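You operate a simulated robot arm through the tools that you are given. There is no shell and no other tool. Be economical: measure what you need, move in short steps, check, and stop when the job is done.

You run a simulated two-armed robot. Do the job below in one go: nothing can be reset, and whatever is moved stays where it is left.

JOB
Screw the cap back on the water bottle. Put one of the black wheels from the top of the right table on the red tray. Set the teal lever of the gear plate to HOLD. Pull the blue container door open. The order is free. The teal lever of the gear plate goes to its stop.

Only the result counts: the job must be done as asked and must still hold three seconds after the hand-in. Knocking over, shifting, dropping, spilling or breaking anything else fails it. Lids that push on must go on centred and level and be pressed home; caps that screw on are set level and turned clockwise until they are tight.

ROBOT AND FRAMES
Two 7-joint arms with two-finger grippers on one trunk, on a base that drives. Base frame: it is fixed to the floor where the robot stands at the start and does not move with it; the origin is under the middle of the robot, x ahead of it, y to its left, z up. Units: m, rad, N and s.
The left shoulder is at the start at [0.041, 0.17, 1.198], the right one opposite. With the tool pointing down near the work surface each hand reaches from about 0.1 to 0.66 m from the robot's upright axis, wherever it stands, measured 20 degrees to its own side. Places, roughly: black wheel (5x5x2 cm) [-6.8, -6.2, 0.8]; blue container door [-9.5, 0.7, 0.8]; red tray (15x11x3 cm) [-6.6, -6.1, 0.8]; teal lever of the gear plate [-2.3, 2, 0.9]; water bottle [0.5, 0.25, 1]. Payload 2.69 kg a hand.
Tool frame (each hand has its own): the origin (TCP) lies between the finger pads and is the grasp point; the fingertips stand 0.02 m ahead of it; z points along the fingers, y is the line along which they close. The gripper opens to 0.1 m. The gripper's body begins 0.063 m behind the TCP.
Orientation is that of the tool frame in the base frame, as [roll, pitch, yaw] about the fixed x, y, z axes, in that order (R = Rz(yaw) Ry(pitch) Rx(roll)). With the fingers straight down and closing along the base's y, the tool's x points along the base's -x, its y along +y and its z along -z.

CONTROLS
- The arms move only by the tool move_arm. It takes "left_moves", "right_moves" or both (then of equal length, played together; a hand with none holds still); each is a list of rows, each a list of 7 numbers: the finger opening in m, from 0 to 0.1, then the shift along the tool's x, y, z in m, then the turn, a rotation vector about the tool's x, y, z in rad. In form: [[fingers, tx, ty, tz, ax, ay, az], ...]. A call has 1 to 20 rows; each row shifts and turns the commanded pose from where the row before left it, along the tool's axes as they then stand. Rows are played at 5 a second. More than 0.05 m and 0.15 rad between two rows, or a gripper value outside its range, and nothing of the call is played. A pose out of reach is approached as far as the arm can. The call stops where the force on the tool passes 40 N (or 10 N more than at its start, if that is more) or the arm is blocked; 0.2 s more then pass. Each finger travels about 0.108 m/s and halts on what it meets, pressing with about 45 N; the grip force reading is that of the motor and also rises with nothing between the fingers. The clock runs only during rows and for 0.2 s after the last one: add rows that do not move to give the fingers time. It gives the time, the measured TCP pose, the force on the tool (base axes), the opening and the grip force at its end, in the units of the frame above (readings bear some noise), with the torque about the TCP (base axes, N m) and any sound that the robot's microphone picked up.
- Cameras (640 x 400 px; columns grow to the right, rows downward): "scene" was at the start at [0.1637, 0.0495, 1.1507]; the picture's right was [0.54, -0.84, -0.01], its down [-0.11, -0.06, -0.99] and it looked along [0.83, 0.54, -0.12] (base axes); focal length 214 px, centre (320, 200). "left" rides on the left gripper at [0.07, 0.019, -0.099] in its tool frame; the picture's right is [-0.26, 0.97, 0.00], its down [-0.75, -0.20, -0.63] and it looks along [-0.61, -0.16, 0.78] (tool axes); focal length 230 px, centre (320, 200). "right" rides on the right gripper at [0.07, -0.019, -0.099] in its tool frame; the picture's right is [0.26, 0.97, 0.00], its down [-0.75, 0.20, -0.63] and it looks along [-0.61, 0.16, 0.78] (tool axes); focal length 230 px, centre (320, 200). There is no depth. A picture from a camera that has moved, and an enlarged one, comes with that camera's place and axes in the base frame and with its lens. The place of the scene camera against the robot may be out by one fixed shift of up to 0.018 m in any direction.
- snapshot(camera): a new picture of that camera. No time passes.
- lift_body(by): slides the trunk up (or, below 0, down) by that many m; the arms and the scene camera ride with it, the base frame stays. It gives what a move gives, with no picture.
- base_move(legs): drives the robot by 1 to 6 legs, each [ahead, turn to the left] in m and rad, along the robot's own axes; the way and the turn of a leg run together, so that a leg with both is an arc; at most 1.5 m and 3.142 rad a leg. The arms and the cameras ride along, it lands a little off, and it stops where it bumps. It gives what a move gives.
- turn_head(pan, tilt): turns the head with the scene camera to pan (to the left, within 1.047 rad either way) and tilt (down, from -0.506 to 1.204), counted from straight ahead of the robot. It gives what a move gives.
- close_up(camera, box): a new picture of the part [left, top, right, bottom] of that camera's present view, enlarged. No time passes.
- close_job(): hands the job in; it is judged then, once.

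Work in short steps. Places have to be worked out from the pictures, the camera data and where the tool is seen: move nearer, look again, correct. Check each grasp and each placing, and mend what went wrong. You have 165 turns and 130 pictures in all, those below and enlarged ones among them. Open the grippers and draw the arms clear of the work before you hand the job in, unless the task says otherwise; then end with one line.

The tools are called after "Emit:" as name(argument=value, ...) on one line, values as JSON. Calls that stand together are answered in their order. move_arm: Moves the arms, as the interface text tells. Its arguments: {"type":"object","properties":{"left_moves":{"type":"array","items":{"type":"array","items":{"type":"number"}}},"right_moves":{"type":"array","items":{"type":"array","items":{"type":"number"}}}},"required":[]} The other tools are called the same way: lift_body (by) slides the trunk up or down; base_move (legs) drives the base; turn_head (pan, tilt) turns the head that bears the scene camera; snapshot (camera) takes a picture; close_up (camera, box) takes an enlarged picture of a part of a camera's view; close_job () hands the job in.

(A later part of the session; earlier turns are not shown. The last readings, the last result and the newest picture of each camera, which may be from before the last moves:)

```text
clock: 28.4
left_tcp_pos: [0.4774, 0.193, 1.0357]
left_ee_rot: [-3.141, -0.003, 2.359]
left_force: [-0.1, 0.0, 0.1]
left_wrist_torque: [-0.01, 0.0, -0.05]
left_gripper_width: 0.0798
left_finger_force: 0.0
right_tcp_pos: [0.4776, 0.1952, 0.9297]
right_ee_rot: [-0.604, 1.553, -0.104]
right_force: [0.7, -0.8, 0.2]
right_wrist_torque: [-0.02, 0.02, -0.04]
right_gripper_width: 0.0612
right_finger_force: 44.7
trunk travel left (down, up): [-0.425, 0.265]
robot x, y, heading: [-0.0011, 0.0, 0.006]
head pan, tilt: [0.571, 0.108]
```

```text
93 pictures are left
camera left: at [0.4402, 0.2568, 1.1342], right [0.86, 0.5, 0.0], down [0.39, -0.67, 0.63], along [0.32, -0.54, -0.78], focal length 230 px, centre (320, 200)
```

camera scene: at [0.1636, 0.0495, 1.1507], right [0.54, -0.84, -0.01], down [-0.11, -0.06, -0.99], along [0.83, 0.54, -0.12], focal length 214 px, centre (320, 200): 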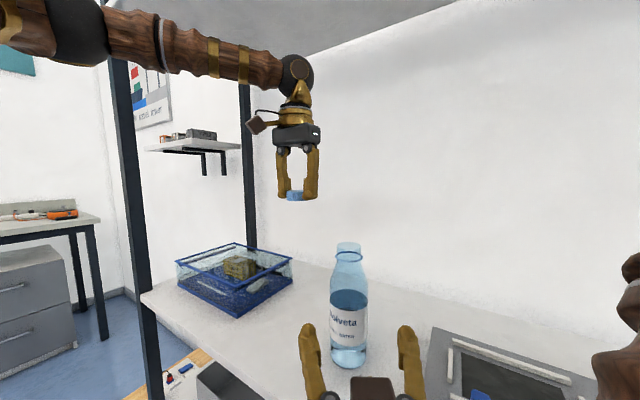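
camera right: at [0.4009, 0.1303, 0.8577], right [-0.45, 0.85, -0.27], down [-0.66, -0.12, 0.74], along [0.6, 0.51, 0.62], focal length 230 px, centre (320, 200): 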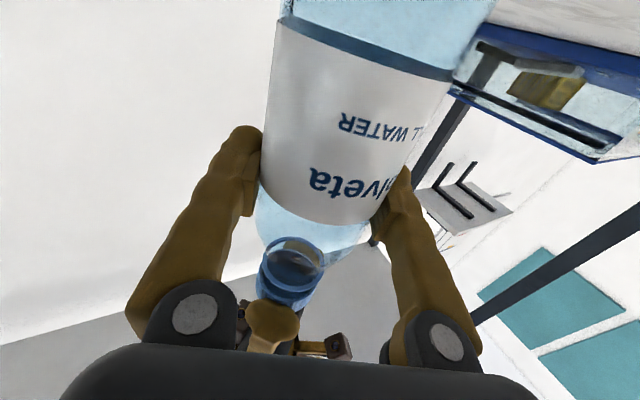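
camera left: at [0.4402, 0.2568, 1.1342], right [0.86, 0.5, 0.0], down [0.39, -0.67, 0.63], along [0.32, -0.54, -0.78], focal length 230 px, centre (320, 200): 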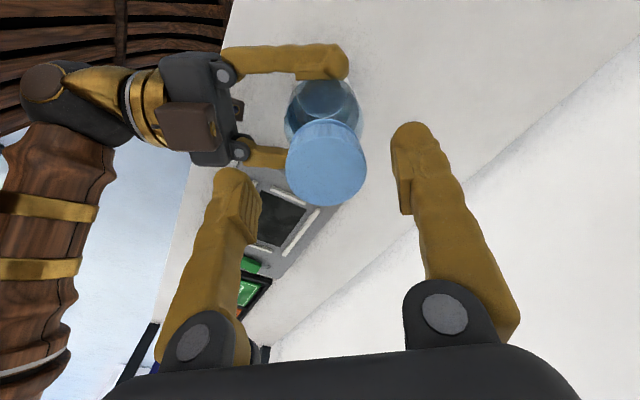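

Emit:
close_up(camera="left", box=[240, 90, 400, 220])

Emit:
close_up(camera="scene", box=[268, 180, 428, 280])

```text
3.08 times, centred on (320, 155) of left
camera zoom: at [0.4402, 0.2568, 1.1342], right [0.86, 0.5, 0.0], down [0.39, -0.67, 0.63], along [0.32, -0.54, -0.78], focal length 708 px, centre (320, 338)
```

zoom: 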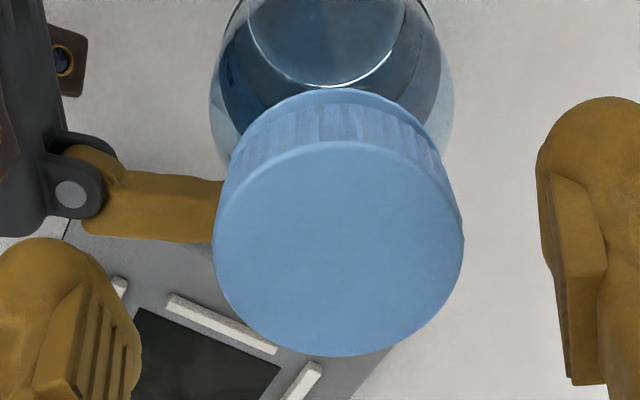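

```text
4.00 times, centred on (348, 230) of scene
camera zoom: at [0.164, 0.0496, 1.1507], right [0.54, -0.84, -0.01], down [-0.11, -0.06, -0.99], along [0.83, 0.54, -0.12], focal length 858 px, centre (208, 80)
```

zoom: 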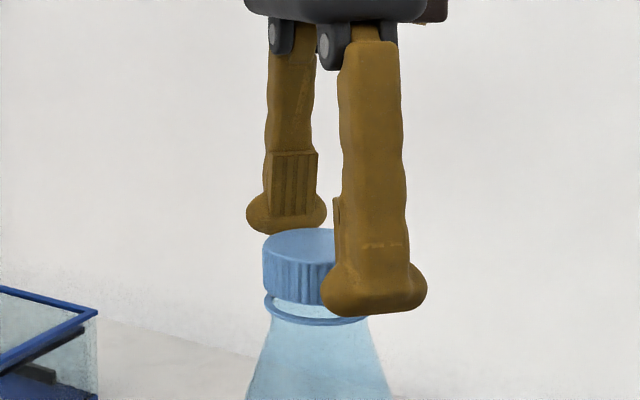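

The cap sits on the neck about 6 mm off the hand's axis. I'll shift the hand to centre, open wide and unwind counter-clockwise 2.1 rad.

Emit:
move_arm(left_moves=[[0.1, 0.005, 0.0045, 0, 0, 0, 0], [0.1, 0, 0, 0.003, 0, 0, 0], [0.1, 0, 0, 0, 0, 0, -0.14], [0.1, 0, 0, 0, 0, 0, -0.14], [0.1, 0, 0, 0, 0, 0, -0.14], [0.1, 0, 0, 0, 0, 0, -0.14], [0.1, 0, 0, 0, 0, 0, -0.14], [0.1, 0, 0, 0, 0, 0, -0.14], [0.1, 0, 0, 0, 0, 0, -0.14], [0.1, 0, 0, 0, 0, 0, -0.14], [0.1, 0, 0, 0, 0, 0, -0.14], [0.1, 0, 0, 0, 0, 0, -0.14], [0.1, 0, 0, 0, 0, 0, -0.14], [0.1, 0, 0, 0, 0, 0, -0.14], [0.1, 0, 0, 0, 0, 0, -0.14], [0.1, 0, 0, 0, 0, 0, -0.14], [0.1, 0, 0, 0, 0, 0, -0.14], [0.1, 0, 0, 0, 0, 0, 0], [0.1, 0, 0, 0, 0, 0, 0]])

Emit:
close_up(camera="left", box=[240, 90, 400, 220])

```text
clock: 32.4
left_tcp_pos: [0.4765, 0.2008, 1.0319]
left_ee_rot: [-3.141, 0.001, -1.821]
left_force: [-0.1, 0.0, -0.3]
left_wrist_torque: [-0.02, 0.0, 0.01]
left_gripper_width: 0.1
left_finger_force: 0.0
right_tcp_pos: [0.4778, 0.1952, 0.929]
right_ee_rot: [-0.629, 1.556, -0.131]
right_force: [0.6, -0.9, -0.2]
right_wrist_torque: [-0.02, -0.01, 0.0]
right_gripper_width: 0.0607
right_finger_force: 44.8
trunk travel left (down, up): [-0.425, 0.265]
robot x, y, heading: [-0.0004, 0.0022, -0.001]
head pan, tilt: [0.571, 0.108]
```

```text
3.08 times, centred on (320, 155) of left
camera zoom: at [0.4401, 0.1386, 1.1307], right [-0.87, 0.49, 0.0], down [0.38, 0.68, 0.63], along [0.31, 0.55, -0.78], focal length 708 px, centre (320, 338)
```

zoom: 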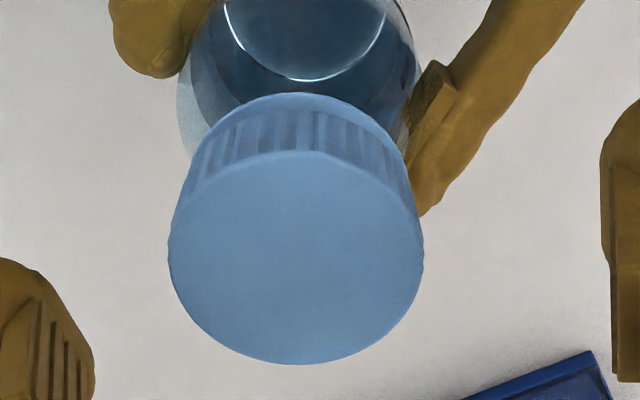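

Combining both views, the cap axis is at ≈[0.4787, 0.1978]. I'll centre, regrip and turn clockwise again.

Emit:
move_arm(left_moves=[[0.1, 0.0026, -0.0027, 0.001, 0, 0, 0], [0.1, 0, 0, 0, 0, 0, 0], [0.06, 0, 0, 0, 0, 0, 0], [0.03, 0, 0, 0, 0, 0, 0], [0.02, 0, 0, 0, 0, 0, 0], [0.02, 0, 0, 0, 0, 0, 0]])

Emit:
move_arm(left_moves=[[0.02, 0, 0, 0, 0, 0, 0.12], [0.02, 0, 0, 0.0002, 0, 0, 0.12], [0.02, 0, 0, 0.0002, 0, 0, 0.12], [0.02, 0, 0, 0.0002, 0, 0, 0.12], [0.02, 0, 0, 0.0002, 0, 0, 0.12], [0.02, 0, 0, 0, 0, 0, 0]])

```text
clock: 33.8
left_tcp_pos: [0.4784, 0.1972, 1.031]
left_ee_rot: [-3.139, 0.001, -1.825]
left_force: [9.3, -0.3, -2.3]
left_wrist_torque: [-0.04, -0.19, 0.0]
left_gripper_width: 0.0407
left_finger_force: 45.0
right_tcp_pos: [0.4774, 0.1961, 0.9286]
right_ee_rot: [-0.624, 1.555, -0.126]
right_force: [-8.8, 0.7, 0.6]
right_wrist_torque: [-0.08, -0.73, 0.0]
right_gripper_width: 0.0612
right_finger_force: 45.3
trunk travel left (down, up): [-0.425, 0.265]
robot x, y, heading: [0.0042, 0.0013, -0.002]
head pan, tilt: [0.571, 0.108]
```

```text
clock: 35.2
left_tcp_pos: [0.4783, 0.1979, 1.0289]
left_ee_rot: [3.14, -0.001, -2.425]
left_force: [3.2, -6.5, 0.3]
left_wrist_torque: [-0.12, -0.15, 0.02]
left_gripper_width: 0.0404
left_finger_force: 44.9
right_tcp_pos: [0.4773, 0.1961, 0.9287]
right_ee_rot: [-0.665, 1.555, -0.167]
right_force: [-2.8, 7.4, -0.5]
right_wrist_torque: [-0.58, -0.15, 0.02]
right_gripper_width: 0.0609
right_finger_force: 44.8
trunk travel left (down, up): [-0.425, 0.265]
robot x, y, heading: [-0.0013, 0.0001, -0.003]
head pan, tilt: [0.571, 0.108]
```

Side forces are small now. Continuing clockwise.

Emit:
move_arm(left_moves=[[0.02, 0, 0, 0.0002, 0, 0, 0.12], [0.02, 0, 0, 0.0002, 0, 0, 0.12], [0.02, 0, 0, 0.0002, 0, 0, 0.12], [0.02, 0, 0, 0.0002, 0, 0, 0.12], [0.02, 0, 0, 0.0002, 0, 0, 0.12], [0.02, 0, 0, 0.0002, 0, 0, 0.12], [0.02, 0, 0, 0, 0, 0, 0]])

Emit:
move_arm(left_moves=[[0.02, 0, 0, 0.0002, 0, 0, 0.12], [0.02, 0, 0, 0.0002, 0, 0, 0.12], [0.02, 0, 0, 0.0002, 0, 0, 0.12], [0.02, 0, 0, 0.0002, 0, 0, 0.12], [0.02, 0, 0, 0.0002, 0, 0, 0.12], [0.02, 0, 0, 0, 0, 0, 0]])

Emit:
close_up(camera="scene", box=[268, 180, 428, 280])

```text
clock: 36.8
left_tcp_pos: [0.4777, 0.1984, 1.0294]
left_ee_rot: [3.141, 0.002, 3.136]
left_force: [6.9, -9.8, 0.9]
left_wrist_torque: [-0.25, -0.28, 0.04]
left_gripper_width: 0.0403
left_finger_force: 45.1
right_tcp_pos: [0.4759, 0.1959, 0.9293]
right_ee_rot: [-0.647, 1.555, -0.147]
right_force: [-8.5, 10.4, -0.5]
right_wrist_torque: [-0.76, -0.58, 0.04]
right_gripper_width: 0.0612
right_finger_force: 45.3
trunk travel left (down, up): [-0.425, 0.265]
robot x, y, heading: [-0.0, 0.0017, 0.002]
head pan, tilt: [0.571, 0.108]
```

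```text
clock: 38.2
left_tcp_pos: [0.4776, 0.1986, 1.0278]
left_ee_rot: [-3.141, 0.002, 2.535]
left_force: [6.5, -11.8, 10.7]
left_wrist_torque: [-0.27, -0.22, 0.0]
left_gripper_width: 0.0402
left_finger_force: 45.0
right_tcp_pos: [0.4756, 0.1969, 0.9278]
right_ee_rot: [-0.662, 1.555, -0.161]
right_force: [-5.0, 14.1, -5.5]
right_wrist_torque: [-0.7, -0.5, 0.01]
right_gripper_width: 0.0612
right_finger_force: 44.8
trunk travel left (down, up): [-0.425, 0.265]
robot x, y, heading: [-0.0002, -0.0028, 0.0]
head pan, tilt: [0.571, 0.108]
```

```text
4.00 times, centred on (348, 230) of scene
camera zoom: at [0.1637, 0.0496, 1.1508], right [0.54, -0.84, -0.01], down [-0.11, -0.06, -0.99], along [0.83, 0.54, -0.12], focal length 858 px, centre (208, 80)
```

zoom: 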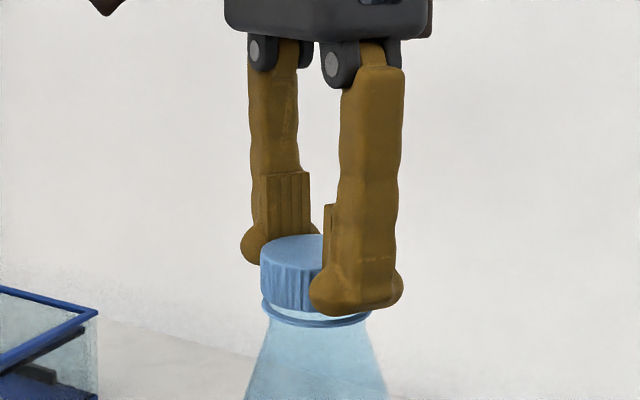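

The cap is descending and torque is still near zero, so it isn't tight yet. Continuing in this grip as far as the wrist allows.

Emit:
move_arm(left_moves=[[0.02, 0, 0, 0, 0, 0, 0.13], [0.02, 0, 0, 0.0001, 0, 0, 0.13], [0.02, 0, 0, 0.0001, 0, 0, 0.13], [0.02, 0, 0, 0.0001, 0, 0, 0.13], [0.02, 0, 0, 0.0001, 0, 0, 0.13], [0.02, 0, 0, 0.0001, 0, 0, 0.13], [0.02, 0, 0, 0.0001, 0, 0, 0.13], [0.02, 0, 0, 0.0001, 0, 0, 0.13], [0.02, 0, 0, 0, 0, 0, 0]])

```text
clock: 39.2
left_tcp_pos: [0.4544, 0.1967, 1.0364]
left_ee_rot: [3.133, 0.037, 2.301]
left_force: [20.6, -21.7, -17.7]
left_wrist_torque: [-0.92, -0.66, -0.07]
left_gripper_width: 0.0404
left_finger_force: 45.2
left hand out of reach, approached as far as the arm can: row 2, 3, 4, 5
right_tcp_pos: [0.458, 0.1918, 0.9346]
right_ee_rot: [-0.71, 1.536, -0.208]
right_force: [-21.7, 22.3, 16.4]
right_wrist_torque: [-1.25, -1.39, -0.04]
right_gripper_width: 0.0617
right_finger_force: 45.1
trunk travel left (down, up): [-0.425, 0.265]
robot x, y, heading: [0.0027, 0.0008, 0.0]
head pan, tilt: [0.571, 0.108]
stopped in row 5 (left hand): the force on the tool passed its limit at 43 N (the readings are from after the stop); the commanded pose is now the measured one
```

The left wrist hit its limit and dragged things a little. I'll open the left hand and look.

Emit:
move_arm(left_moves=[[0.05, 0, 0, 0, 0, 0, 0], [0.09, 0, 0, 0, 0, 0, 0], [0.1, 0, 0, 0, 0, 0, 0], [0.1, 0, 0, 0, 0, 0, 0]])

Emit:
snapshot(camera="scene")

Emit:
snapshot(camera="left")

```text
clock: 40.2
left_tcp_pos: [0.4565, 0.1982, 1.0346]
left_ee_rot: [3.133, 0.027, 2.302]
left_force: [-0.4, 0.2, 0.2]
left_wrist_torque: [0.02, -0.04, 0.0]
left_gripper_width: 0.1
left_finger_force: 0.0
right_tcp_pos: [0.4658, 0.1906, 0.9364]
right_ee_rot: [-0.582, 1.536, -0.092]
right_force: [-0.2, -0.2, -2.5]
right_wrist_torque: [-0.01, -0.02, -0.01]
right_gripper_width: 0.0613
right_finger_force: 44.5
trunk travel left (down, up): [-0.425, 0.265]
robot x, y, heading: [0.0018, 0.0014, 0.001]
head pan, tilt: [0.571, 0.108]
```

```text
88 pictures are left
camera scene: at [0.1641, 0.0496, 1.1506], right [0.54, -0.84, -0.01], down [-0.11, -0.06, -0.99], along [0.83, 0.54, -0.12], focal length 214 px, centre (320, 200)
```

scene: 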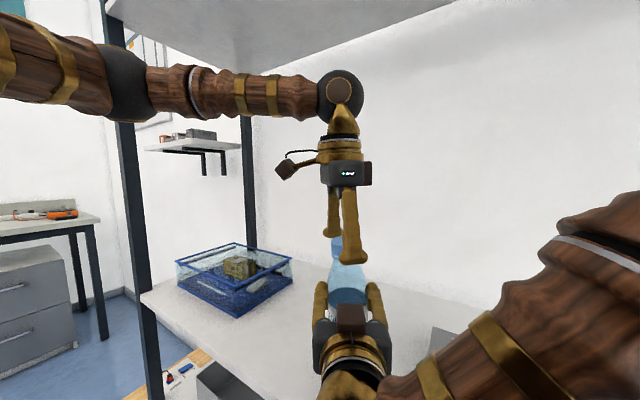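

```text
87 pictures are left
camera left: at [0.4211, 0.264, 1.1325], right [0.89, 0.45, 0.01], down [0.34, -0.68, 0.65], along [0.3, -0.57, -0.76], focal length 230 px, centre (320, 200)
```

left: 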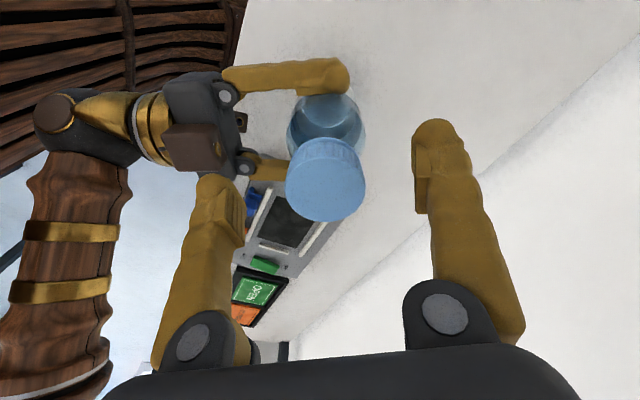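

The right hand holds the bottle slightly lifted (~7 mm). I'll lower it back and re-level, so it's seated on the shelf again.

Emit:
move_arm(right_moves=[[0.05, 0.003, 0, 0, 0, 0.01, 0], [0.05, 0.003, 0, 0, 0, 0.009, 0], [0.05, 0.0015, 0, 0, 0, 0, 0], [0.05, 0, 0, 0, 0, 0, 0], [0.05, 0, 0, 0, 0, 0, 0]])

Emit:
close_up(camera="scene", box=[260, 200, 440, 400])

```text
clock: 41.4
left_tcp_pos: [0.4562, 0.1983, 1.0346]
left_ee_rot: [3.131, 0.026, 2.302]
left_force: [-0.3, 0.4, 0.4]
left_wrist_torque: [0.0, 0.0, 0.0]
left_gripper_width: 0.0999
left_finger_force: 0.1
right_tcp_pos: [0.4712, 0.1861, 0.9284]
right_ee_rot: [-1.121, 1.55, -0.64]
right_force: [0.1, 1.1, 1.5]
right_wrist_torque: [0.14, -0.01, -0.04]
right_gripper_width: 0.0613
right_finger_force: 44.9
trunk travel left (down, up): [-0.425, 0.265]
robot x, y, heading: [0.0018, -0.0003, 0.001]
head pan, tilt: [0.571, 0.108]
```

```text
2.00 times, centred on (350, 300) of scene
camera zoom: at [0.1639, 0.0496, 1.1507], right [0.54, -0.84, -0.01], down [-0.11, -0.06, -0.99], along [0.83, 0.54, -0.12], focal length 429 px, centre (260, 0)
```

zoom: 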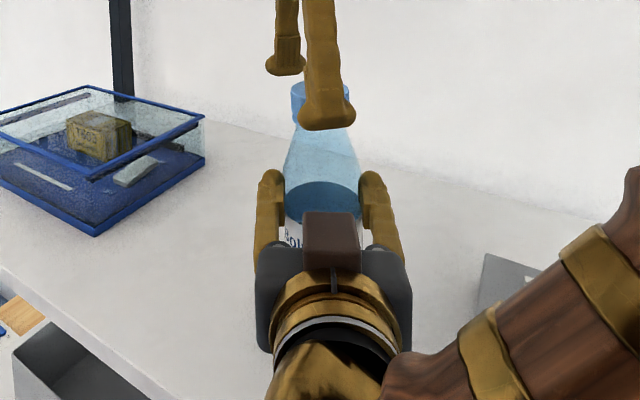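

I'll raise the left hand clear of the cap, level it, and unwind counter-clockwise.

Emit:
move_arm(left_moves=[[0.1, 0, 0, -0.02, 0, 0, 0], [0.1, 0, 0, -0.02, 0.0106, 0.026, 0], [0.1, 0, 0, 0, 0, 0, -0.14], [0.1, 0, 0, 0, 0, 0, -0.14], [0.1, 0, 0, 0, 0, 0, -0.14], [0.1, 0, 0, 0, 0, 0, -0.14], [0.1, 0, 0, 0, 0, 0, -0.14], [0.1, 0, 0, 0, 0, 0, -0.14], [0.1, 0, 0, 0, 0, 0, -0.14], [0.1, 0, 0, 0, 0, 0, -0.14], [0.1, 0, 0, 0, 0, 0, -0.14], [0.1, 0, 0, 0, 0, 0, -0.14], [0.1, 0, 0, 0, 0, 0, -0.14], [0.1, 0, 0, 0, 0, 0, -0.14], [0.1, 0, 0, 0, 0, 0, -0.14], [0.1, 0, 0, 0, 0, 0, -0.14], [0.1, 0, 0, 0, 0, 0, -0.14], [0.1, 0, 0, 0, 0, 0, -0.14], [0.1, 0, 0, 0, 0, 0, 0]])

Emit:
close_up(camera="left", box=[240, 60, 400, 220])

Emit:
close_up(camera="scene", box=[268, 180, 428, 280])

```text
clock: 45.4
left_tcp_pos: [0.4548, 0.1965, 1.0755]
left_ee_rot: [-3.141, -0.002, -1.739]
left_force: [-0.4, 0.7, -0.8]
left_wrist_torque: [0.03, -0.04, 0.0]
left_gripper_width: 0.1
left_finger_force: 0.2
right_tcp_pos: [0.4705, 0.187, 0.9288]
right_ee_rot: [-1.172, 1.55, -0.692]
right_force: [-0.5, -1.7, 6.9]
right_wrist_torque: [-0.2, 0.12, 0.03]
right_gripper_width: 0.061
right_finger_force: 44.8
trunk travel left (down, up): [-0.425, 0.265]
robot x, y, heading: [0.0016, -0.0026, -0.0]
head pan, tilt: [0.571, 0.108]
```

```text
2.50 times, centred on (320, 140) of left
camera zoom: at [0.4247, 0.133, 1.1752], right [-0.91, 0.42, 0.0], down [0.32, 0.71, 0.63], along [0.26, 0.57, -0.78], focal length 575 px, centre (320, 350)
```

zoom: 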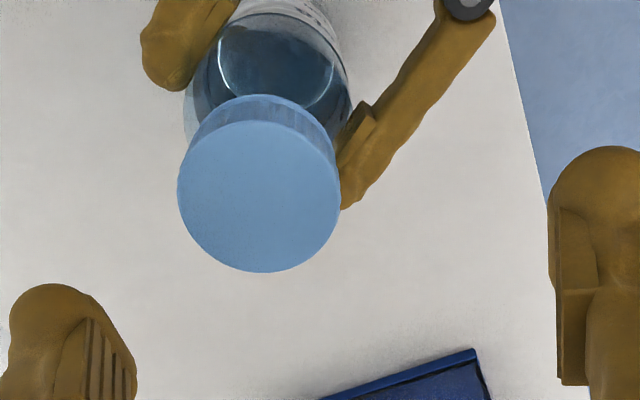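

```text
4.00 times, centred on (348, 230) of scene
camera zoom: at [0.1634, 0.0492, 1.1508], right [0.54, -0.84, -0.01], down [-0.11, -0.06, -0.99], along [0.83, 0.54, -0.12], focal length 858 px, centre (208, 80)
```

zoom: 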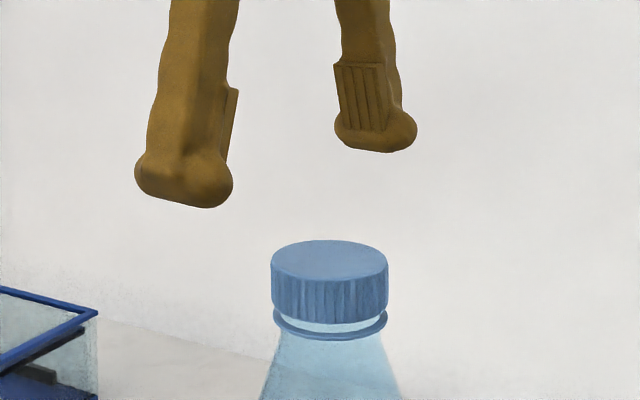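

The cap is level on the neck with a small gap to the ring. Its axis is ≈[0.4695, 0.191]. I'll centre, lower and regrip.

Emit:
move_arm(left_moves=[[0.1, 0.003, -0.0154, 0, 0, 0, 0], [0.1, 0, 0, 0.015, 0, 0, 0], [0.1, 0, 0, 0.015, 0, 0, 0], [0.1, 0, 0, 0.014, 0, 0, 0], [0.1, 0, 0, 0, 0, 0, 0], [0.06, 0, 0, 0, 0, 0, 0], [0.03, 0, 0, 0, 0, 0, 0], [0.02, 0, 0, 0, 0, 0, 0], [0.02, 0, 0, 0, 0, 0, 0]])

```text
clock: 47.4
left_tcp_pos: [0.4712, 0.1925, 1.0324]
left_ee_rot: [3.141, -0.001, -1.741]
left_force: [3.1, 0.8, -3.0]
left_wrist_torque: [0.03, 0.15, 0.05]
left_gripper_width: 0.0404
left_finger_force: 45.1
right_tcp_pos: [0.4703, 0.1869, 0.9277]
right_ee_rot: [-1.174, 1.548, -0.694]
right_force: [-3.3, -1.7, 4.9]
right_wrist_torque: [-0.1, -0.34, 0.03]
right_gripper_width: 0.0614
right_finger_force: 44.6
trunk travel left (down, up): [-0.425, 0.265]
robot x, y, heading: [0.0028, 0.001, 0.002]
head pan, tilt: [0.571, 0.108]
```

Well centred (3 N). I'll turn clockwise with light feed.

Emit:
move_arm(left_moves=[[0.02, 0, 0, 0.0001, 0, 0, 0.13], [0.02, 0, 0, 0.0001, 0, 0, 0.13], [0.02, 0, 0, 0.0002, 0, 0, 0.13], [0.02, 0, 0, 0.0002, 0, 0, 0.13], [0.02, 0, 0, 0.0002, 0, 0, 0.13], [0.02, 0, 0, 0.0002, 0, 0, 0.13], [0.02, 0, 0, 0.0002, 0, 0, 0.13], [0.02, 0, 0, 0.0002, 0, 0, 0.13], [0.02, 0, 0, 0, 0, 0, 0]])

Emit:
move_arm(left_moves=[[0.02, 0, 0, 0.0002, 0, 0, 0.13], [0.02, 0, 0, 0.0002, 0, 0, 0.13], [0.02, 0, 0, 0.0002, 0, 0, 0.13], [0.02, 0, 0, 0.0002, 0, 0, 0.13], [0.02, 0, 0, 0.0002, 0, 0, 0.13], [0.02, 0, 0, 0, 0, 0, 0]])

```text
clock: 49.4
left_tcp_pos: [0.4698, 0.193, 1.0323]
left_ee_rot: [-3.136, 0.003, -2.785]
left_force: [27.4, -11.6, 10.7]
left_wrist_torque: [0.28, -0.77, 0.12]
left_gripper_width: 0.04
left_finger_force: 44.7
right_tcp_pos: [0.4685, 0.1875, 0.9284]
right_ee_rot: [-1.214, 1.55, -0.729]
right_force: [-30.3, 10.8, 1.3]
right_wrist_torque: [-1.34, -1.6, 0.07]
right_gripper_width: 0.0615
right_finger_force: 45.3
trunk travel left (down, up): [-0.425, 0.265]
robot x, y, heading: [0.002, 0.0018, 0.001]
head pan, tilt: [0.571, 0.108]
```

```text
clock: 50.8
left_tcp_pos: [0.4685, 0.19, 1.0293]
left_ee_rot: [-3.134, 0.004, 2.849]
left_force: [17.2, -16.6, 17.6]
left_wrist_torque: [-0.33, -0.39, 0.06]
left_gripper_width: 0.0403
left_finger_force: 45.3
right_tcp_pos: [0.468, 0.1885, 0.9283]
right_ee_rot: [-1.234, 1.55, -0.748]
right_force: [-24.4, 20.7, -4.6]
right_wrist_torque: [-0.86, -0.54, -0.02]
right_gripper_width: 0.0617
right_finger_force: 44.6
trunk travel left (down, up): [-0.425, 0.265]
robot x, y, heading: [-0.0039, 0.0019, -0.001]
head pan, tilt: [0.571, 0.108]
```

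Side load again. I'll trim the hand 2–3 mm toward the cap axis, then complete this stroke.

Emit:
move_arm(left_moves=[[0.02, -0.0025, -0.0013, 0, 0, 0, 0], [0.02, 0, 0, 0, 0, 0, 0.1], [0.02, 0, 0, 0, 0, 0, 0.1], [0.02, 0, 0, 0, 0, 0, 0.1], [0.02, 0, 0, 0, 0, 0, 0]])

Emit:
close_up(camera="scene", box=[268, 180, 428, 280])

Emit:
snapshot(camera="right")

```text
clock: 52.0
left_tcp_pos: [0.4718, 0.1888, 1.0294]
left_ee_rot: [-3.134, 0.003, 2.549]
left_force: [-1.7, -28.1, 12.3]
left_wrist_torque: [-0.37, 0.23, 0.06]
left_gripper_width: 0.0404
left_finger_force: 44.3
right_tcp_pos: [0.4698, 0.1891, 0.9295]
right_ee_rot: [-1.247, 1.549, -0.763]
right_force: [-0.4, 28.9, -7.1]
right_wrist_torque: [-2.14, 0.31, -0.06]
right_gripper_width: 0.0614
right_finger_force: 45.1
trunk travel left (down, up): [-0.425, 0.265]
robot x, y, heading: [-0.001, 0.0024, -0.006]
head pan, tilt: [0.571, 0.108]
```

```text
4.00 times, centred on (348, 230) of scene
camera zoom: at [0.1633, 0.0495, 1.1508], right [0.54, -0.84, -0.01], down [-0.11, -0.06, -0.99], along [0.83, 0.54, -0.12], focal length 858 px, centre (208, 80)
```

zoom: 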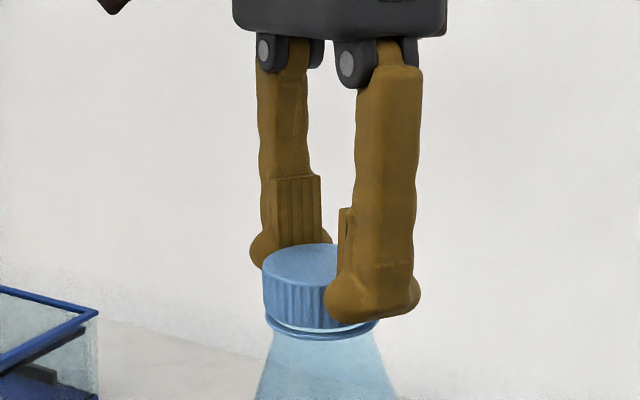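

```text
82 pictures are left
camera right: at [0.3928, 0.1245, 0.8583], right [-0.44, 0.85, -0.28], down [-0.66, -0.1, 0.74], along [0.6, 0.51, 0.61], focal length 230 px, centre (320, 200)
```

right: 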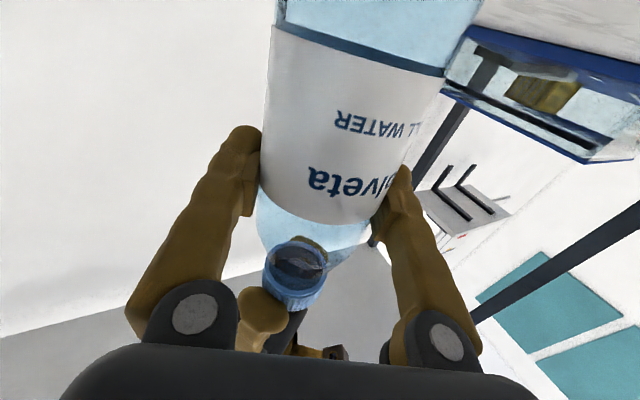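

The cap keeps going down. I'll release, raise, unwind and repeat.

Emit:
move_arm(left_moves=[[0.06, 0, 0, 0, 0, 0, 0], [0.1, 0, 0, 0, 0, 0, 0], [0.1, 0, 0, -0.02, 0, 0, 0], [0.1, 0, 0, -0.015, 0, 0, 0], [0.1, 0, 0, 0, 0, 0, -0.14], [0.1, 0, 0, 0, 0, 0, -0.14], [0.1, 0, 0, 0, 0, 0, -0.14], [0.1, 0, 0, 0, 0, 0, -0.14], [0.1, 0, 0, 0, 0, 0, -0.14], [0.1, 0, 0, 0, 0, 0, -0.14], [0.1, 0, 0, 0, 0, 0, -0.14], [0.1, 0, 0, 0, 0, 0, -0.14], [0.1, 0, 0, 0, 0, 0, -0.14], [0.1, 0, 0, 0, 0, 0, -0.14], [0.1, 0, 0, 0, 0, 0, -0.14], [0.1, 0, 0, 0, 0, 0, -0.14], [0.1, 0, 0, 0, 0, 0, -0.14], [0.1, 0, 0, 0, 0, 0, -0.14], [0.1, 0, 0, 0, 0, 0, -0.14], [0.1, 0, 0, 0, 0, 0, 0]])

Emit:
close_up(camera="left", box=[240, 60, 400, 220])

Emit:
close_up(camera="scene", box=[268, 180, 428, 280])

```text
clock: 56.2
left_tcp_pos: [0.4724, 0.1893, 1.0638]
left_ee_rot: [3.14, -0.002, -1.63]
left_force: [-0.4, -0.9, -0.3]
left_wrist_torque: [0.0, 0.01, -0.03]
left_gripper_width: 0.0998
left_finger_force: 0.1
right_tcp_pos: [0.4701, 0.1875, 0.9283]
right_ee_rot: [-1.203, 1.55, -0.724]
right_force: [-0.4, -1.6, -1.5]
right_wrist_torque: [0.02, -0.02, 0.03]
right_gripper_width: 0.061
right_finger_force: 45.2
trunk travel left (down, up): [-0.425, 0.265]
robot x, y, heading: [0.0006, 0.0033, 0.001]
head pan, tilt: [0.571, 0.108]
```

```text
2.50 times, centred on (320, 140) of left
camera zoom: at [0.4497, 0.1224, 1.1631], right [-0.95, 0.32, 0.0], down [0.25, 0.74, 0.63], along [0.2, 0.6, -0.78], focal length 575 px, centre (320, 350)
```

zoom: 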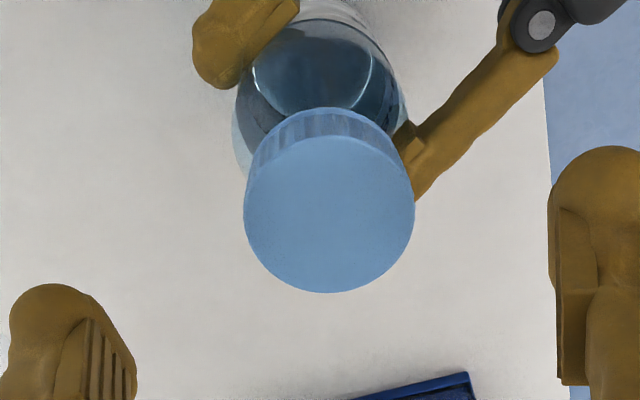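

```text
4.00 times, centred on (348, 230) of scene
camera zoom: at [0.1639, 0.0496, 1.1507], right [0.54, -0.84, -0.01], down [-0.11, -0.06, -0.99], along [0.83, 0.54, -0.12], focal length 858 px, centre (208, 80)
```

zoom: 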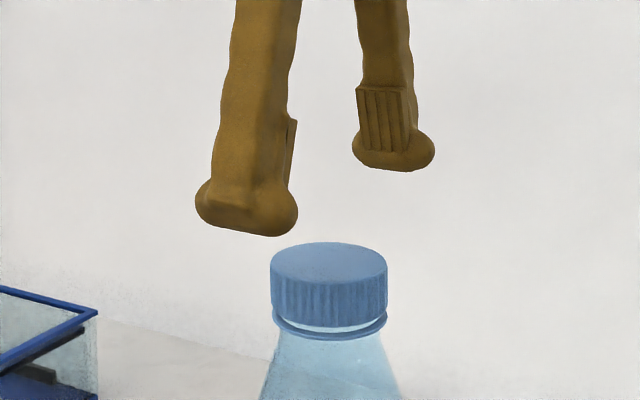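

Only a small gap is left. I'll regrip with better centring (move +x_tool 5 mm) and turn again.

Emit:
move_arm(left_moves=[[0.1, 0.005, 0.0038, 0, 0, 0, 0], [0.1, 0, 0, 0.015, 0, 0, 0], [0.1, 0, 0, 0.014, 0, 0, 0], [0.1, 0, 0, 0.006, 0, 0, 0], [0.1, 0, 0, 0, 0, 0, 0], [0.06, 0, 0, 0, 0, 0, 0], [0.03, 0, 0, 0, 0, 0, 0], [0.02, 0, 0, 0, 0, 0, 0], [0.02, 0, 0, 0, 0, 0, 0]])

Emit:
move_arm(left_moves=[[0.02, 0, 0, 0.0001, 0, 0, 0.13], [0.02, 0, 0, 0.0001, 0, 0, 0.13], [0.02, 0, 0, 0.0002, 0, 0, 0.13], [0.02, 0, 0, 0.0002, 0, 0, 0.13], [0.02, 0, 0, 0.0002, 0, 0, 0.13], [0.02, 0, 0, 0.0002, 0, 0, 0.13], [0.02, 0, 0, 0, 0, 0, 0]])

Emit:
move_arm(left_moves=[[0.02, 0, 0, 0.0002, 0, 0, 0.13], [0.02, 0, 0, 0.0002, 0, 0, 0.13], [0.02, 0, 0, 0.0002, 0, 0, 0.13], [0.02, 0, 0, 0.0002, 0, 0, 0.13], [0.02, 0, 0, 0.0002, 0, 0, 0.13], [0.02, 0, 0, 0, 0, 0, 0]])

```text
clock: 58.2
left_tcp_pos: [0.469, 0.1858, 1.0273]
left_ee_rot: [3.141, -0.002, -1.633]
left_force: [7.3, 0.1, -2.2]
left_wrist_torque: [0.02, -0.12, 0.02]
left_gripper_width: 0.0404
left_finger_force: 44.8
right_tcp_pos: [0.4709, 0.1874, 0.9273]
right_ee_rot: [-1.187, 1.549, -0.705]
right_force: [-6.8, -0.8, 0.0]
right_wrist_torque: [0.05, -0.52, 0.0]
right_gripper_width: 0.0611
right_finger_force: 45.1
trunk travel left (down, up): [-0.425, 0.265]
robot x, y, heading: [-0.0032, -0.002, 0.001]
head pan, tilt: [0.571, 0.108]
```

```text
clock: 59.8
left_tcp_pos: [0.4672, 0.1852, 1.0271]
left_ee_rot: [3.142, -0.005, -2.415]
left_force: [-8.2, -3.4, 1.8]
left_wrist_torque: [-0.1, 0.07, 0.86]
left_gripper_width: 0.0408
left_finger_force: 45.0
right_tcp_pos: [0.4707, 0.1869, 0.9282]
right_ee_rot: [-1.223, 1.55, -0.746]
right_force: [9.7, 4.5, -4.2]
right_wrist_torque: [-0.3, 0.76, -0.88]
right_gripper_width: 0.0609
right_finger_force: 44.9
trunk travel left (down, up): [-0.425, 0.265]
robot x, y, heading: [0.0004, 0.0008, 0.002]
head pan, tilt: [0.571, 0.108]
```

```text
clock: 61.2
left_tcp_pos: [0.4683, 0.1882, 1.026]
left_ee_rot: [3.14, -0.002, -3.06]
left_force: [-12.6, 21.3, 2.5]
left_wrist_torque: [0.13, 0.22, 1.04]
left_gripper_width: 0.0401
left_finger_force: 45.2
right_tcp_pos: [0.4727, 0.1853, 0.9274]
right_ee_rot: [-1.21, 1.551, -0.736]
right_force: [12.8, -21.2, -3.0]
right_wrist_torque: [1.81, 0.93, -1.03]
right_gripper_width: 0.0603
right_finger_force: 44.9
trunk travel left (down, up): [-0.425, 0.265]
robot x, y, heading: [-0.0002, -0.0005, -0.002]
head pan, tilt: [0.571, 0.108]
```

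Torque about the axis jumped to ~1 N·m, so the cap is tight and the grip is now slipping. I'll release, raise and inspect.

Emit:
move_arm(left_moves=[[0.06, 0, 0, 0, 0, 0, 0], [0.1, 0, 0, 0, 0, 0, 0], [0.1, 0, 0, 0, 0, 0, 0], [0.1, 0, 0, -0.03, 0, 0, 0], [0.1, 0, 0, -0.04, 0, 0, 0], [0.1, 0, 0, 0, 0, 0, 0]])

Emit:
close_up(camera="scene", box=[268, 180, 428, 280])

Emit:
snapshot(camera="right")

```text
clock: 62.6
left_tcp_pos: [0.4663, 0.1867, 1.0983]
left_ee_rot: [-3.14, -0.002, -3.063]
left_force: [0.7, 0.1, 0.9]
left_wrist_torque: [-0.01, 0.0, -0.01]
left_gripper_width: 0.0999
left_finger_force: 0.1
right_tcp_pos: [0.4715, 0.1863, 0.9274]
right_ee_rot: [-1.206, 1.549, -0.726]
right_force: [0.2, -0.5, -2.4]
right_wrist_torque: [0.01, -0.01, -0.03]
right_gripper_width: 0.0602
right_finger_force: 44.5
trunk travel left (down, up): [-0.425, 0.265]
robot x, y, heading: [-0.0032, 0.0002, 0.003]
head pan, tilt: [0.571, 0.108]
```

```text
4.00 times, centred on (348, 230) of scene
camera zoom: at [0.1642, 0.0497, 1.1506], right [0.54, -0.84, -0.01], down [-0.11, -0.06, -0.99], along [0.83, 0.54, -0.12], focal length 858 px, centre (208, 80)
```

zoom: 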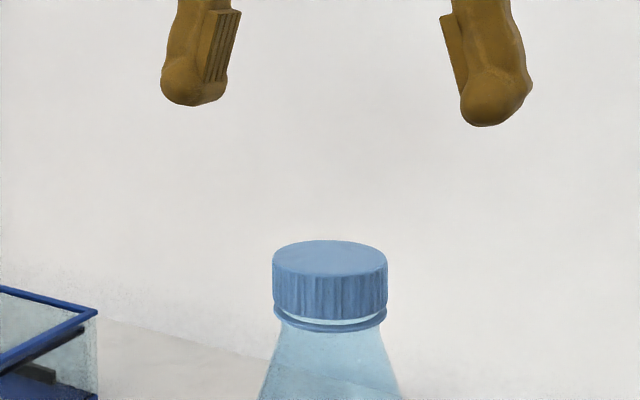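

```text
78 pictures are left
camera right: at [0.3939, 0.1238, 0.8579], right [-0.44, 0.85, -0.28], down [-0.66, -0.1, 0.74], along [0.6, 0.51, 0.61], focal length 230 px, centre (320, 200)
```

right: 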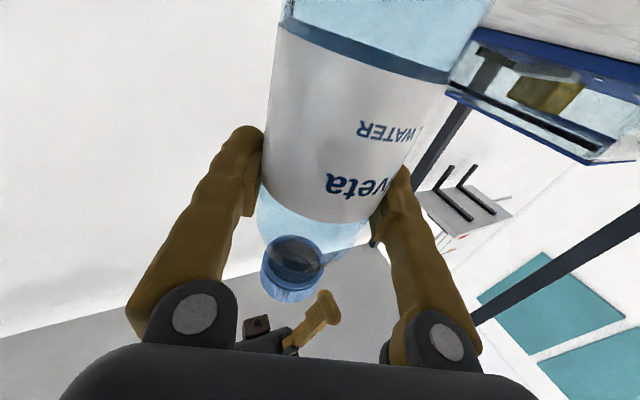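

The cap is tight: the bottle itself turned slightly in the right hand under the torque. I'll release the bottle and back the right hand straight out while the left rises.

Emit:
move_arm(right_moves=[[0.065, 0, 0, 0, 0, 0, 0], [0.075, 0, 0, 0, 0, 0, 0], [0.09, 0, 0, 0, 0, 0, 0], [0.1, 0, 0, 0, 0, 0, 0], [0.1, 0, 0, 0, 0, 0, 0], [0.1, 0, 0, -0.03, 0, 0, 0], [0.1, 0, 0, -0.03, 0, 0, 0], [0.1, 0, 0, -0.04, 0, 0, 0], [0.1, 0, 0, -0.04, 0, 0, 0], [0.1, 0, 0, 0, 0, 0, 0]], left_moves=[[0.1, 0, 0, 0, 0, 0, 0], [0.1, 0, 0, 0, 0, 0, 0], [0.1, 0, 0, 0, 0, 0, 0], [0.1, 0, 0, 0, 0, 0, 0], [0.1, 0, 0, 0, 0, 0, 0], [0.1, 0, 0, -0.03, 0, 0, 0], [0.1, 0, 0, -0.03, 0, 0, 0], [0.1, 0, 0, -0.03, 0, 0, 0], [0.1, 0, 0, -0.03, 0, 0, 0], [0.1, 0, 0, 0, 0, 0, 0]])

Emit:
snapshot(camera="scene")

```text
clock: 64.8
left_tcp_pos: [0.4691, 0.1873, 1.2166]
left_ee_rot: [-3.139, -0.001, -3.063]
left_force: [0.3, -0.2, -0.2]
left_wrist_torque: [0.01, 0.0, 0.01]
left_gripper_width: 0.0999
left_finger_force: 0.0
right_tcp_pos: [0.35, 0.1194, 0.9294]
right_ee_rot: [-0.955, 1.545, -0.484]
right_force: [-0.2, -0.4, 0.6]
right_wrist_torque: [0.02, 0.0, 0.0]
right_gripper_width: 0.1
right_finger_force: 0.1
trunk travel left (down, up): [-0.425, 0.265]
robot x, y, heading: [0.0007, -0.0037, 0.0]
head pan, tilt: [0.571, 0.108]
```

```text
77 pictures are left
camera scene: at [0.164, 0.0498, 1.1506], right [0.54, -0.84, -0.01], down [-0.11, -0.06, -0.99], along [0.83, 0.54, -0.12], focal length 214 px, centre (320, 200)
```

scene: 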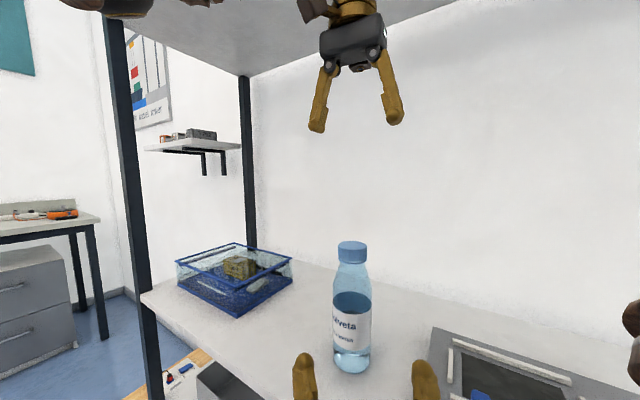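

The bottle stands capped. I'll back the base away 0.5 m before re-folding the arms.

Emit:
base_move(legs=[[-0.5, 0]])

Emit:
turn_head(pan=1.04, tilt=0.25)

Emit:
snapshot(camera="scene")

```text
clock: 67.8
left_tcp_pos: [-0.0433, 0.1876, 1.2166]
left_ee_rot: [-3.141, -0.001, -3.056]
left_force: [-0.5, 1.9, 0.7]
left_wrist_torque: [-0.03, -0.04, 0.01]
left_gripper_width: 0.0996
left_finger_force: 0.1
right_tcp_pos: [-0.1625, 0.1189, 0.9258]
right_ee_rot: [-1.2, 1.548, -0.722]
right_force: [-0.3, 0.9, -0.2]
right_wrist_torque: [0.01, -0.03, 0.0]
right_gripper_width: 0.1001
right_finger_force: 0.1
trunk travel left (down, up): [-0.425, 0.265]
robot x, y, heading: [-0.5072, -0.0023, 0.012]
head pan, tilt: [0.571, 0.108]
```

```text
clock: 68.7
left_tcp_pos: [-0.0601, 0.1884, 1.2229]
left_ee_rot: [-3.14, 0.017, -3.053]
left_force: [-0.4, -0.1, 0.4]
left_wrist_torque: [-0.01, 0.03, 0.03]
left_gripper_width: 0.0999
left_finger_force: 0.0
right_tcp_pos: [-0.1673, 0.1108, 0.9308]
right_ee_rot: [-0.988, 1.533, -0.534]
right_force: [0.7, -0.3, 0.2]
right_wrist_torque: [0.01, 0.03, -0.03]
right_gripper_width: 0.1002
right_finger_force: 0.1
trunk travel left (down, up): [-0.425, 0.265]
robot x, y, heading: [-0.5096, -0.0026, 0.011]
head pan, tilt: [1.04, 0.25]
```

```text
76 pictures are left
camera scene: at [-0.3763, 0.0792, 1.1381], right [0.87, -0.5, -0.01], down [-0.14, -0.21, -0.97], along [0.48, 0.84, -0.26], focal length 214 px, centre (320, 200)
```

scene: 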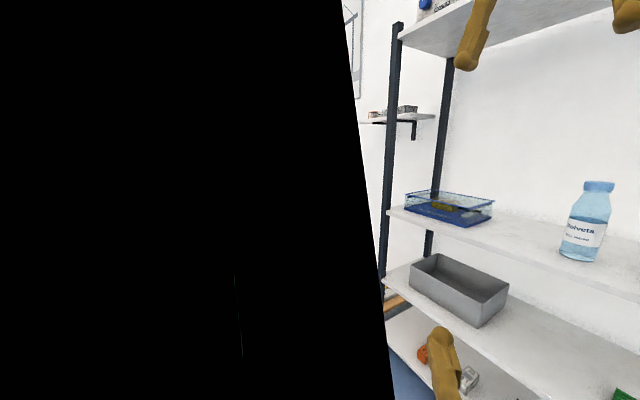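

Something dark (the raised left arm) blocks the left view. I'll fold both arms to a compact tool-down travel pose.

Emit:
move_arm(right_moves=[[0.1, 0, 0, 0, 0, 0.143, 0], [0.1, 0, 0, 0, 0, 0.143, 0], [0.1, 0, 0, 0, 0, 0.143, 0], [0.1, 0, 0, 0, 0, 0.143, 0], [0.1, 0, 0, 0, 0, 0.143, 0], [0.1, 0, 0, 0, 0, 0.143, 0], [0.1, 0, 0, 0, 0, 0.143, 0], [0.1, 0, 0, 0, 0, 0.143, 0], [0.1, 0, 0, 0, 0, 0.143, 0], [0.1, 0, 0, 0, 0, 0.143, 0], [0.1, 0, 0, 0, 0, 0.11, 0], [0.1, 0, 0, 0, 0, 0, 0.13], [0.1, 0, 0, 0, 0, 0, 0.13], [0.1, 0, 0, 0, 0, 0, 0.13], [0.1, 0, 0, 0, 0, 0, 0.13], [0.1, 0, -0.05, 0, 0, 0, 0], [0.1, 0, -0.05, 0, 0, 0, 0], [0.1, 0, -0.05, 0, 0, 0, 0], [0.1, 0, -0.05, 0, 0, 0, 0], [0.1, 0, -0.05, 0, 0, 0, 0]], left_moves=[[0.1, 0.035, 0.025, 0, 0, 0, 0], [0.1, 0.035, 0.025, 0, 0, 0, 0], [0.1, 0.035, 0.025, 0, 0, 0, 0], [0.1, 0.03, 0.025, 0, 0, 0, 0], [0.1, 0, 0, 0.03, 0, 0, 0], [0.1, 0, 0, 0.03, 0, 0, 0], [0.1, 0, 0, 0.03, 0, 0, 0], [0.1, 0, 0, 0, 0, 0, 0], [0.1, 0, 0, 0, 0, 0, 0], [0.1, 0, 0, 0, 0, 0, 0], [0.1, 0, 0, 0, 0, 0, 0], [0.1, 0, 0, 0, 0, 0, 0], [0.1, 0, 0, 0, 0, 0, 0], [0.1, 0, 0, 0, 0, 0, 0], [0.1, 0, 0, 0, 0, 0, 0], [0.1, 0, 0, 0, 0, 0, 0], [0.1, 0, 0, 0, 0, 0, 0], [0.1, 0, 0, 0, 0, 0, 0], [0.1, 0, 0, 0, 0, 0, 0], [0.1, 0, 0, 0, 0, 0, 0]])

Emit:
snapshot(camera="scene")

```text
clock: 72.9
left_tcp_pos: [-0.2015, 0.2757, 1.1293]
left_ee_rot: [-3.141, 0.017, -3.055]
left_force: [0.1, 0.0, 0.1]
left_wrist_torque: [0.0, -0.02, -0.03]
left_gripper_width: 0.1
left_finger_force: 0.0
right_tcp_pos: [-0.1853, -0.1349, 0.932]
right_ee_rot: [3.138, 0.061, 3.1]
right_force: [1.0, 0.5, 0.0]
right_wrist_torque: [0.04, 0.0, -0.01]
right_gripper_width: 0.1002
right_finger_force: 0.0
trunk travel left (down, up): [-0.425, 0.265]
robot x, y, heading: [-0.5081, -0.0045, 0.009]
head pan, tilt: [1.04, 0.25]
```

```text
75 pictures are left
camera scene: at [-0.3771, 0.0781, 1.1382], right [0.87, -0.5, -0.01], down [-0.14, -0.21, -0.97], along [0.48, 0.84, -0.25], focal length 214 px, centre (320, 200)
```

scene: 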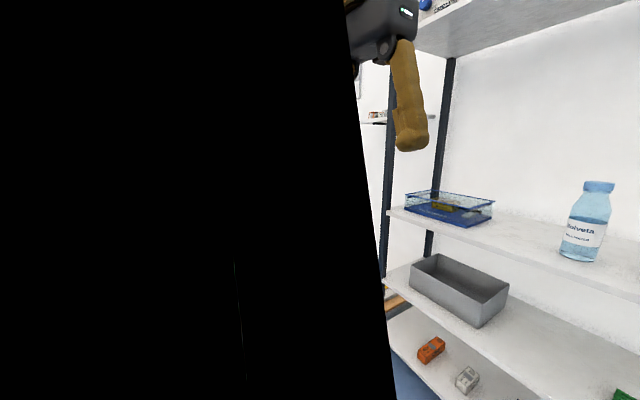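

The black area is likely the robot's own shoulder at extreme pan. I'll face the head forward and turn the base to survey.

Emit:
base_move(legs=[[0, 1.57]])

Emit:
turn_head(pan=0, tilt=0.2)

Emit:
snapshot(camera="scene")

```text
clock: 77.2
left_tcp_pos: [-0.7836, 0.3102, 1.1306]
left_ee_rot: [-3.14, 0.015, -1.495]
left_force: [1.4, -0.3, -0.7]
left_wrist_torque: [0.03, 0.01, 0.01]
left_gripper_width: 0.1001
left_finger_force: 0.0
right_tcp_pos: [-0.3729, 0.3186, 0.9333]
right_ee_rot: [3.141, 0.06, -1.626]
right_force: [-0.1, 0.8, 0.0]
right_wrist_torque: [0.01, 0.01, -0.04]
right_gripper_width: 0.0999
right_finger_force: 0.0
trunk travel left (down, up): [-0.425, 0.265]
robot x, y, heading: [-0.4966, -0.0014, 1.567]
head pan, tilt: [1.04, 0.25]
```

```text
clock: 78.5
left_tcp_pos: [-0.7835, 0.2933, 1.1338]
left_ee_rot: [-3.14, 0.031, -1.496]
left_force: [-0.4, -0.3, 0.2]
left_wrist_torque: [0.01, -0.01, -0.03]
left_gripper_width: 0.1003
left_finger_force: 0.2
right_tcp_pos: [-0.3714, 0.3068, 0.9392]
right_ee_rot: [3.135, 0.077, -1.626]
right_force: [-0.2, 0.0, -0.6]
right_wrist_torque: [-0.02, -0.01, 0.03]
right_gripper_width: 0.1
right_finger_force: 0.0
trunk travel left (down, up): [-0.425, 0.265]
robot x, y, heading: [-0.5014, -0.0014, 1.563]
head pan, tilt: [0.0, 0.201]
```

```text
74 pictures are left
camera scene: at [-0.5037, 0.1804, 1.1418], right [1.0, 0.0, 0.0], down [0.0, -0.22, -0.98], along [0.0, 0.98, -0.22], focal length 214 px, centre (320, 200)
```

scene: 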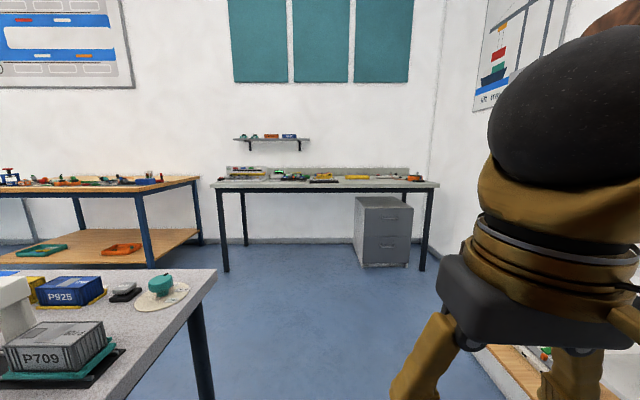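

The wooden bench at left-back should carry the gear plate, and a gray table stands near on my left. I'll look further left.

Emit:
turn_head(pan=0.8, tilt=0.25)

Emit:
snapshot(camera="scene")

```text
clock: 79.6
left_tcp_pos: [-0.7831, 0.2945, 1.1338]
left_ee_rot: [-3.14, 0.034, -1.496]
left_force: [-0.2, 0.1, 0.0]
left_wrist_torque: [0.01, 0.0, 0.01]
left_gripper_width: 0.1001
left_finger_force: 0.1
right_tcp_pos: [-0.3713, 0.3063, 0.9373]
right_ee_rot: [3.137, 0.078, -1.626]
right_force: [0.2, 0.0, -0.2]
right_wrist_torque: [0.0, -0.05, 0.0]
right_gripper_width: 0.0998
right_finger_force: 0.1
trunk travel left (down, up): [-0.425, 0.265]
robot x, y, heading: [-0.5021, 0.0017, 1.569]
head pan, tilt: [0.799, 0.25]
```

```text
73 pictures are left
camera scene: at [-0.5708, 0.1524, 1.1378], right [0.7, 0.71, -0.01], down [0.18, -0.19, -0.97], along [-0.69, 0.68, -0.26], focal length 214 px, centre (320, 200)
```

scene: 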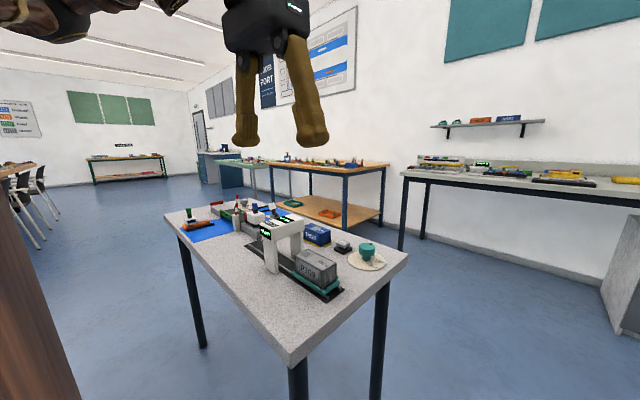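

The gray table spans x −1.84…−0.80 and y 0.30…0.75. The bench's front edge is at y≈1.6. I'll go west along the south side of the table, so I'll turn to face west and look.

Emit:
base_move(legs=[[0, 1.57]])

Emit:
turn_head(pan=0.3, tilt=0.3)

Emit:
snapshot(camera="scene")

```text
clock: 84.0
left_tcp_pos: [-0.7932, -0.2853, 1.1339]
left_ee_rot: [-3.14, 0.032, 0.082]
left_force: [0.1, -0.3, 0.3]
left_wrist_torque: [-0.03, -0.02, 0.0]
left_gripper_width: 0.0999
left_finger_force: 0.0
right_tcp_pos: [-0.8109, 0.1239, 0.9374]
right_ee_rot: [3.139, 0.075, -0.046]
right_force: [0.1, -0.5, 0.0]
right_wrist_torque: [0.0, 0.01, 0.01]
right_gripper_width: 0.1001
right_finger_force: 0.0
trunk travel left (down, up): [-0.425, 0.265]
robot x, y, heading: [-0.5024, 0.0035, -3.137]
head pan, tilt: [0.799, 0.25]
```

```text
clock: 84.9
left_tcp_pos: [-0.7765, -0.2862, 1.1385]
left_ee_rot: [-3.14, 0.05, 0.081]
left_force: [0.2, 0.6, 0.7]
left_wrist_torque: [0.01, 0.03, -0.02]
left_gripper_width: 0.0997
left_finger_force: 0.0
right_tcp_pos: [-0.7973, 0.1246, 0.9431]
right_ee_rot: [3.136, 0.091, -0.048]
right_force: [-0.1, 0.9, -0.4]
right_wrist_torque: [0.01, 0.02, 0.0]
right_gripper_width: 0.1
right_finger_force: 0.0
trunk travel left (down, up): [-0.425, 0.265]
robot x, y, heading: [-0.4973, 0.004, -3.134]
head pan, tilt: [0.3, 0.3]
```

```text
72 pictures are left
camera scene: at [-0.6833, -0.0225, 1.1326], right [-0.3, 0.95, -0.01], down [0.3, 0.09, -0.95], along [-0.91, -0.29, -0.31], focal length 214 px, centre (320, 200)
```

scene: 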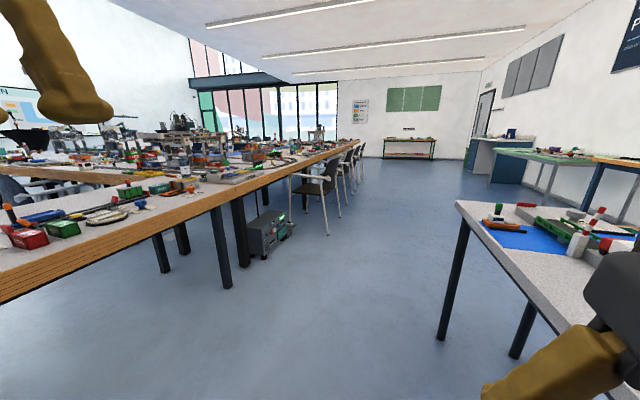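

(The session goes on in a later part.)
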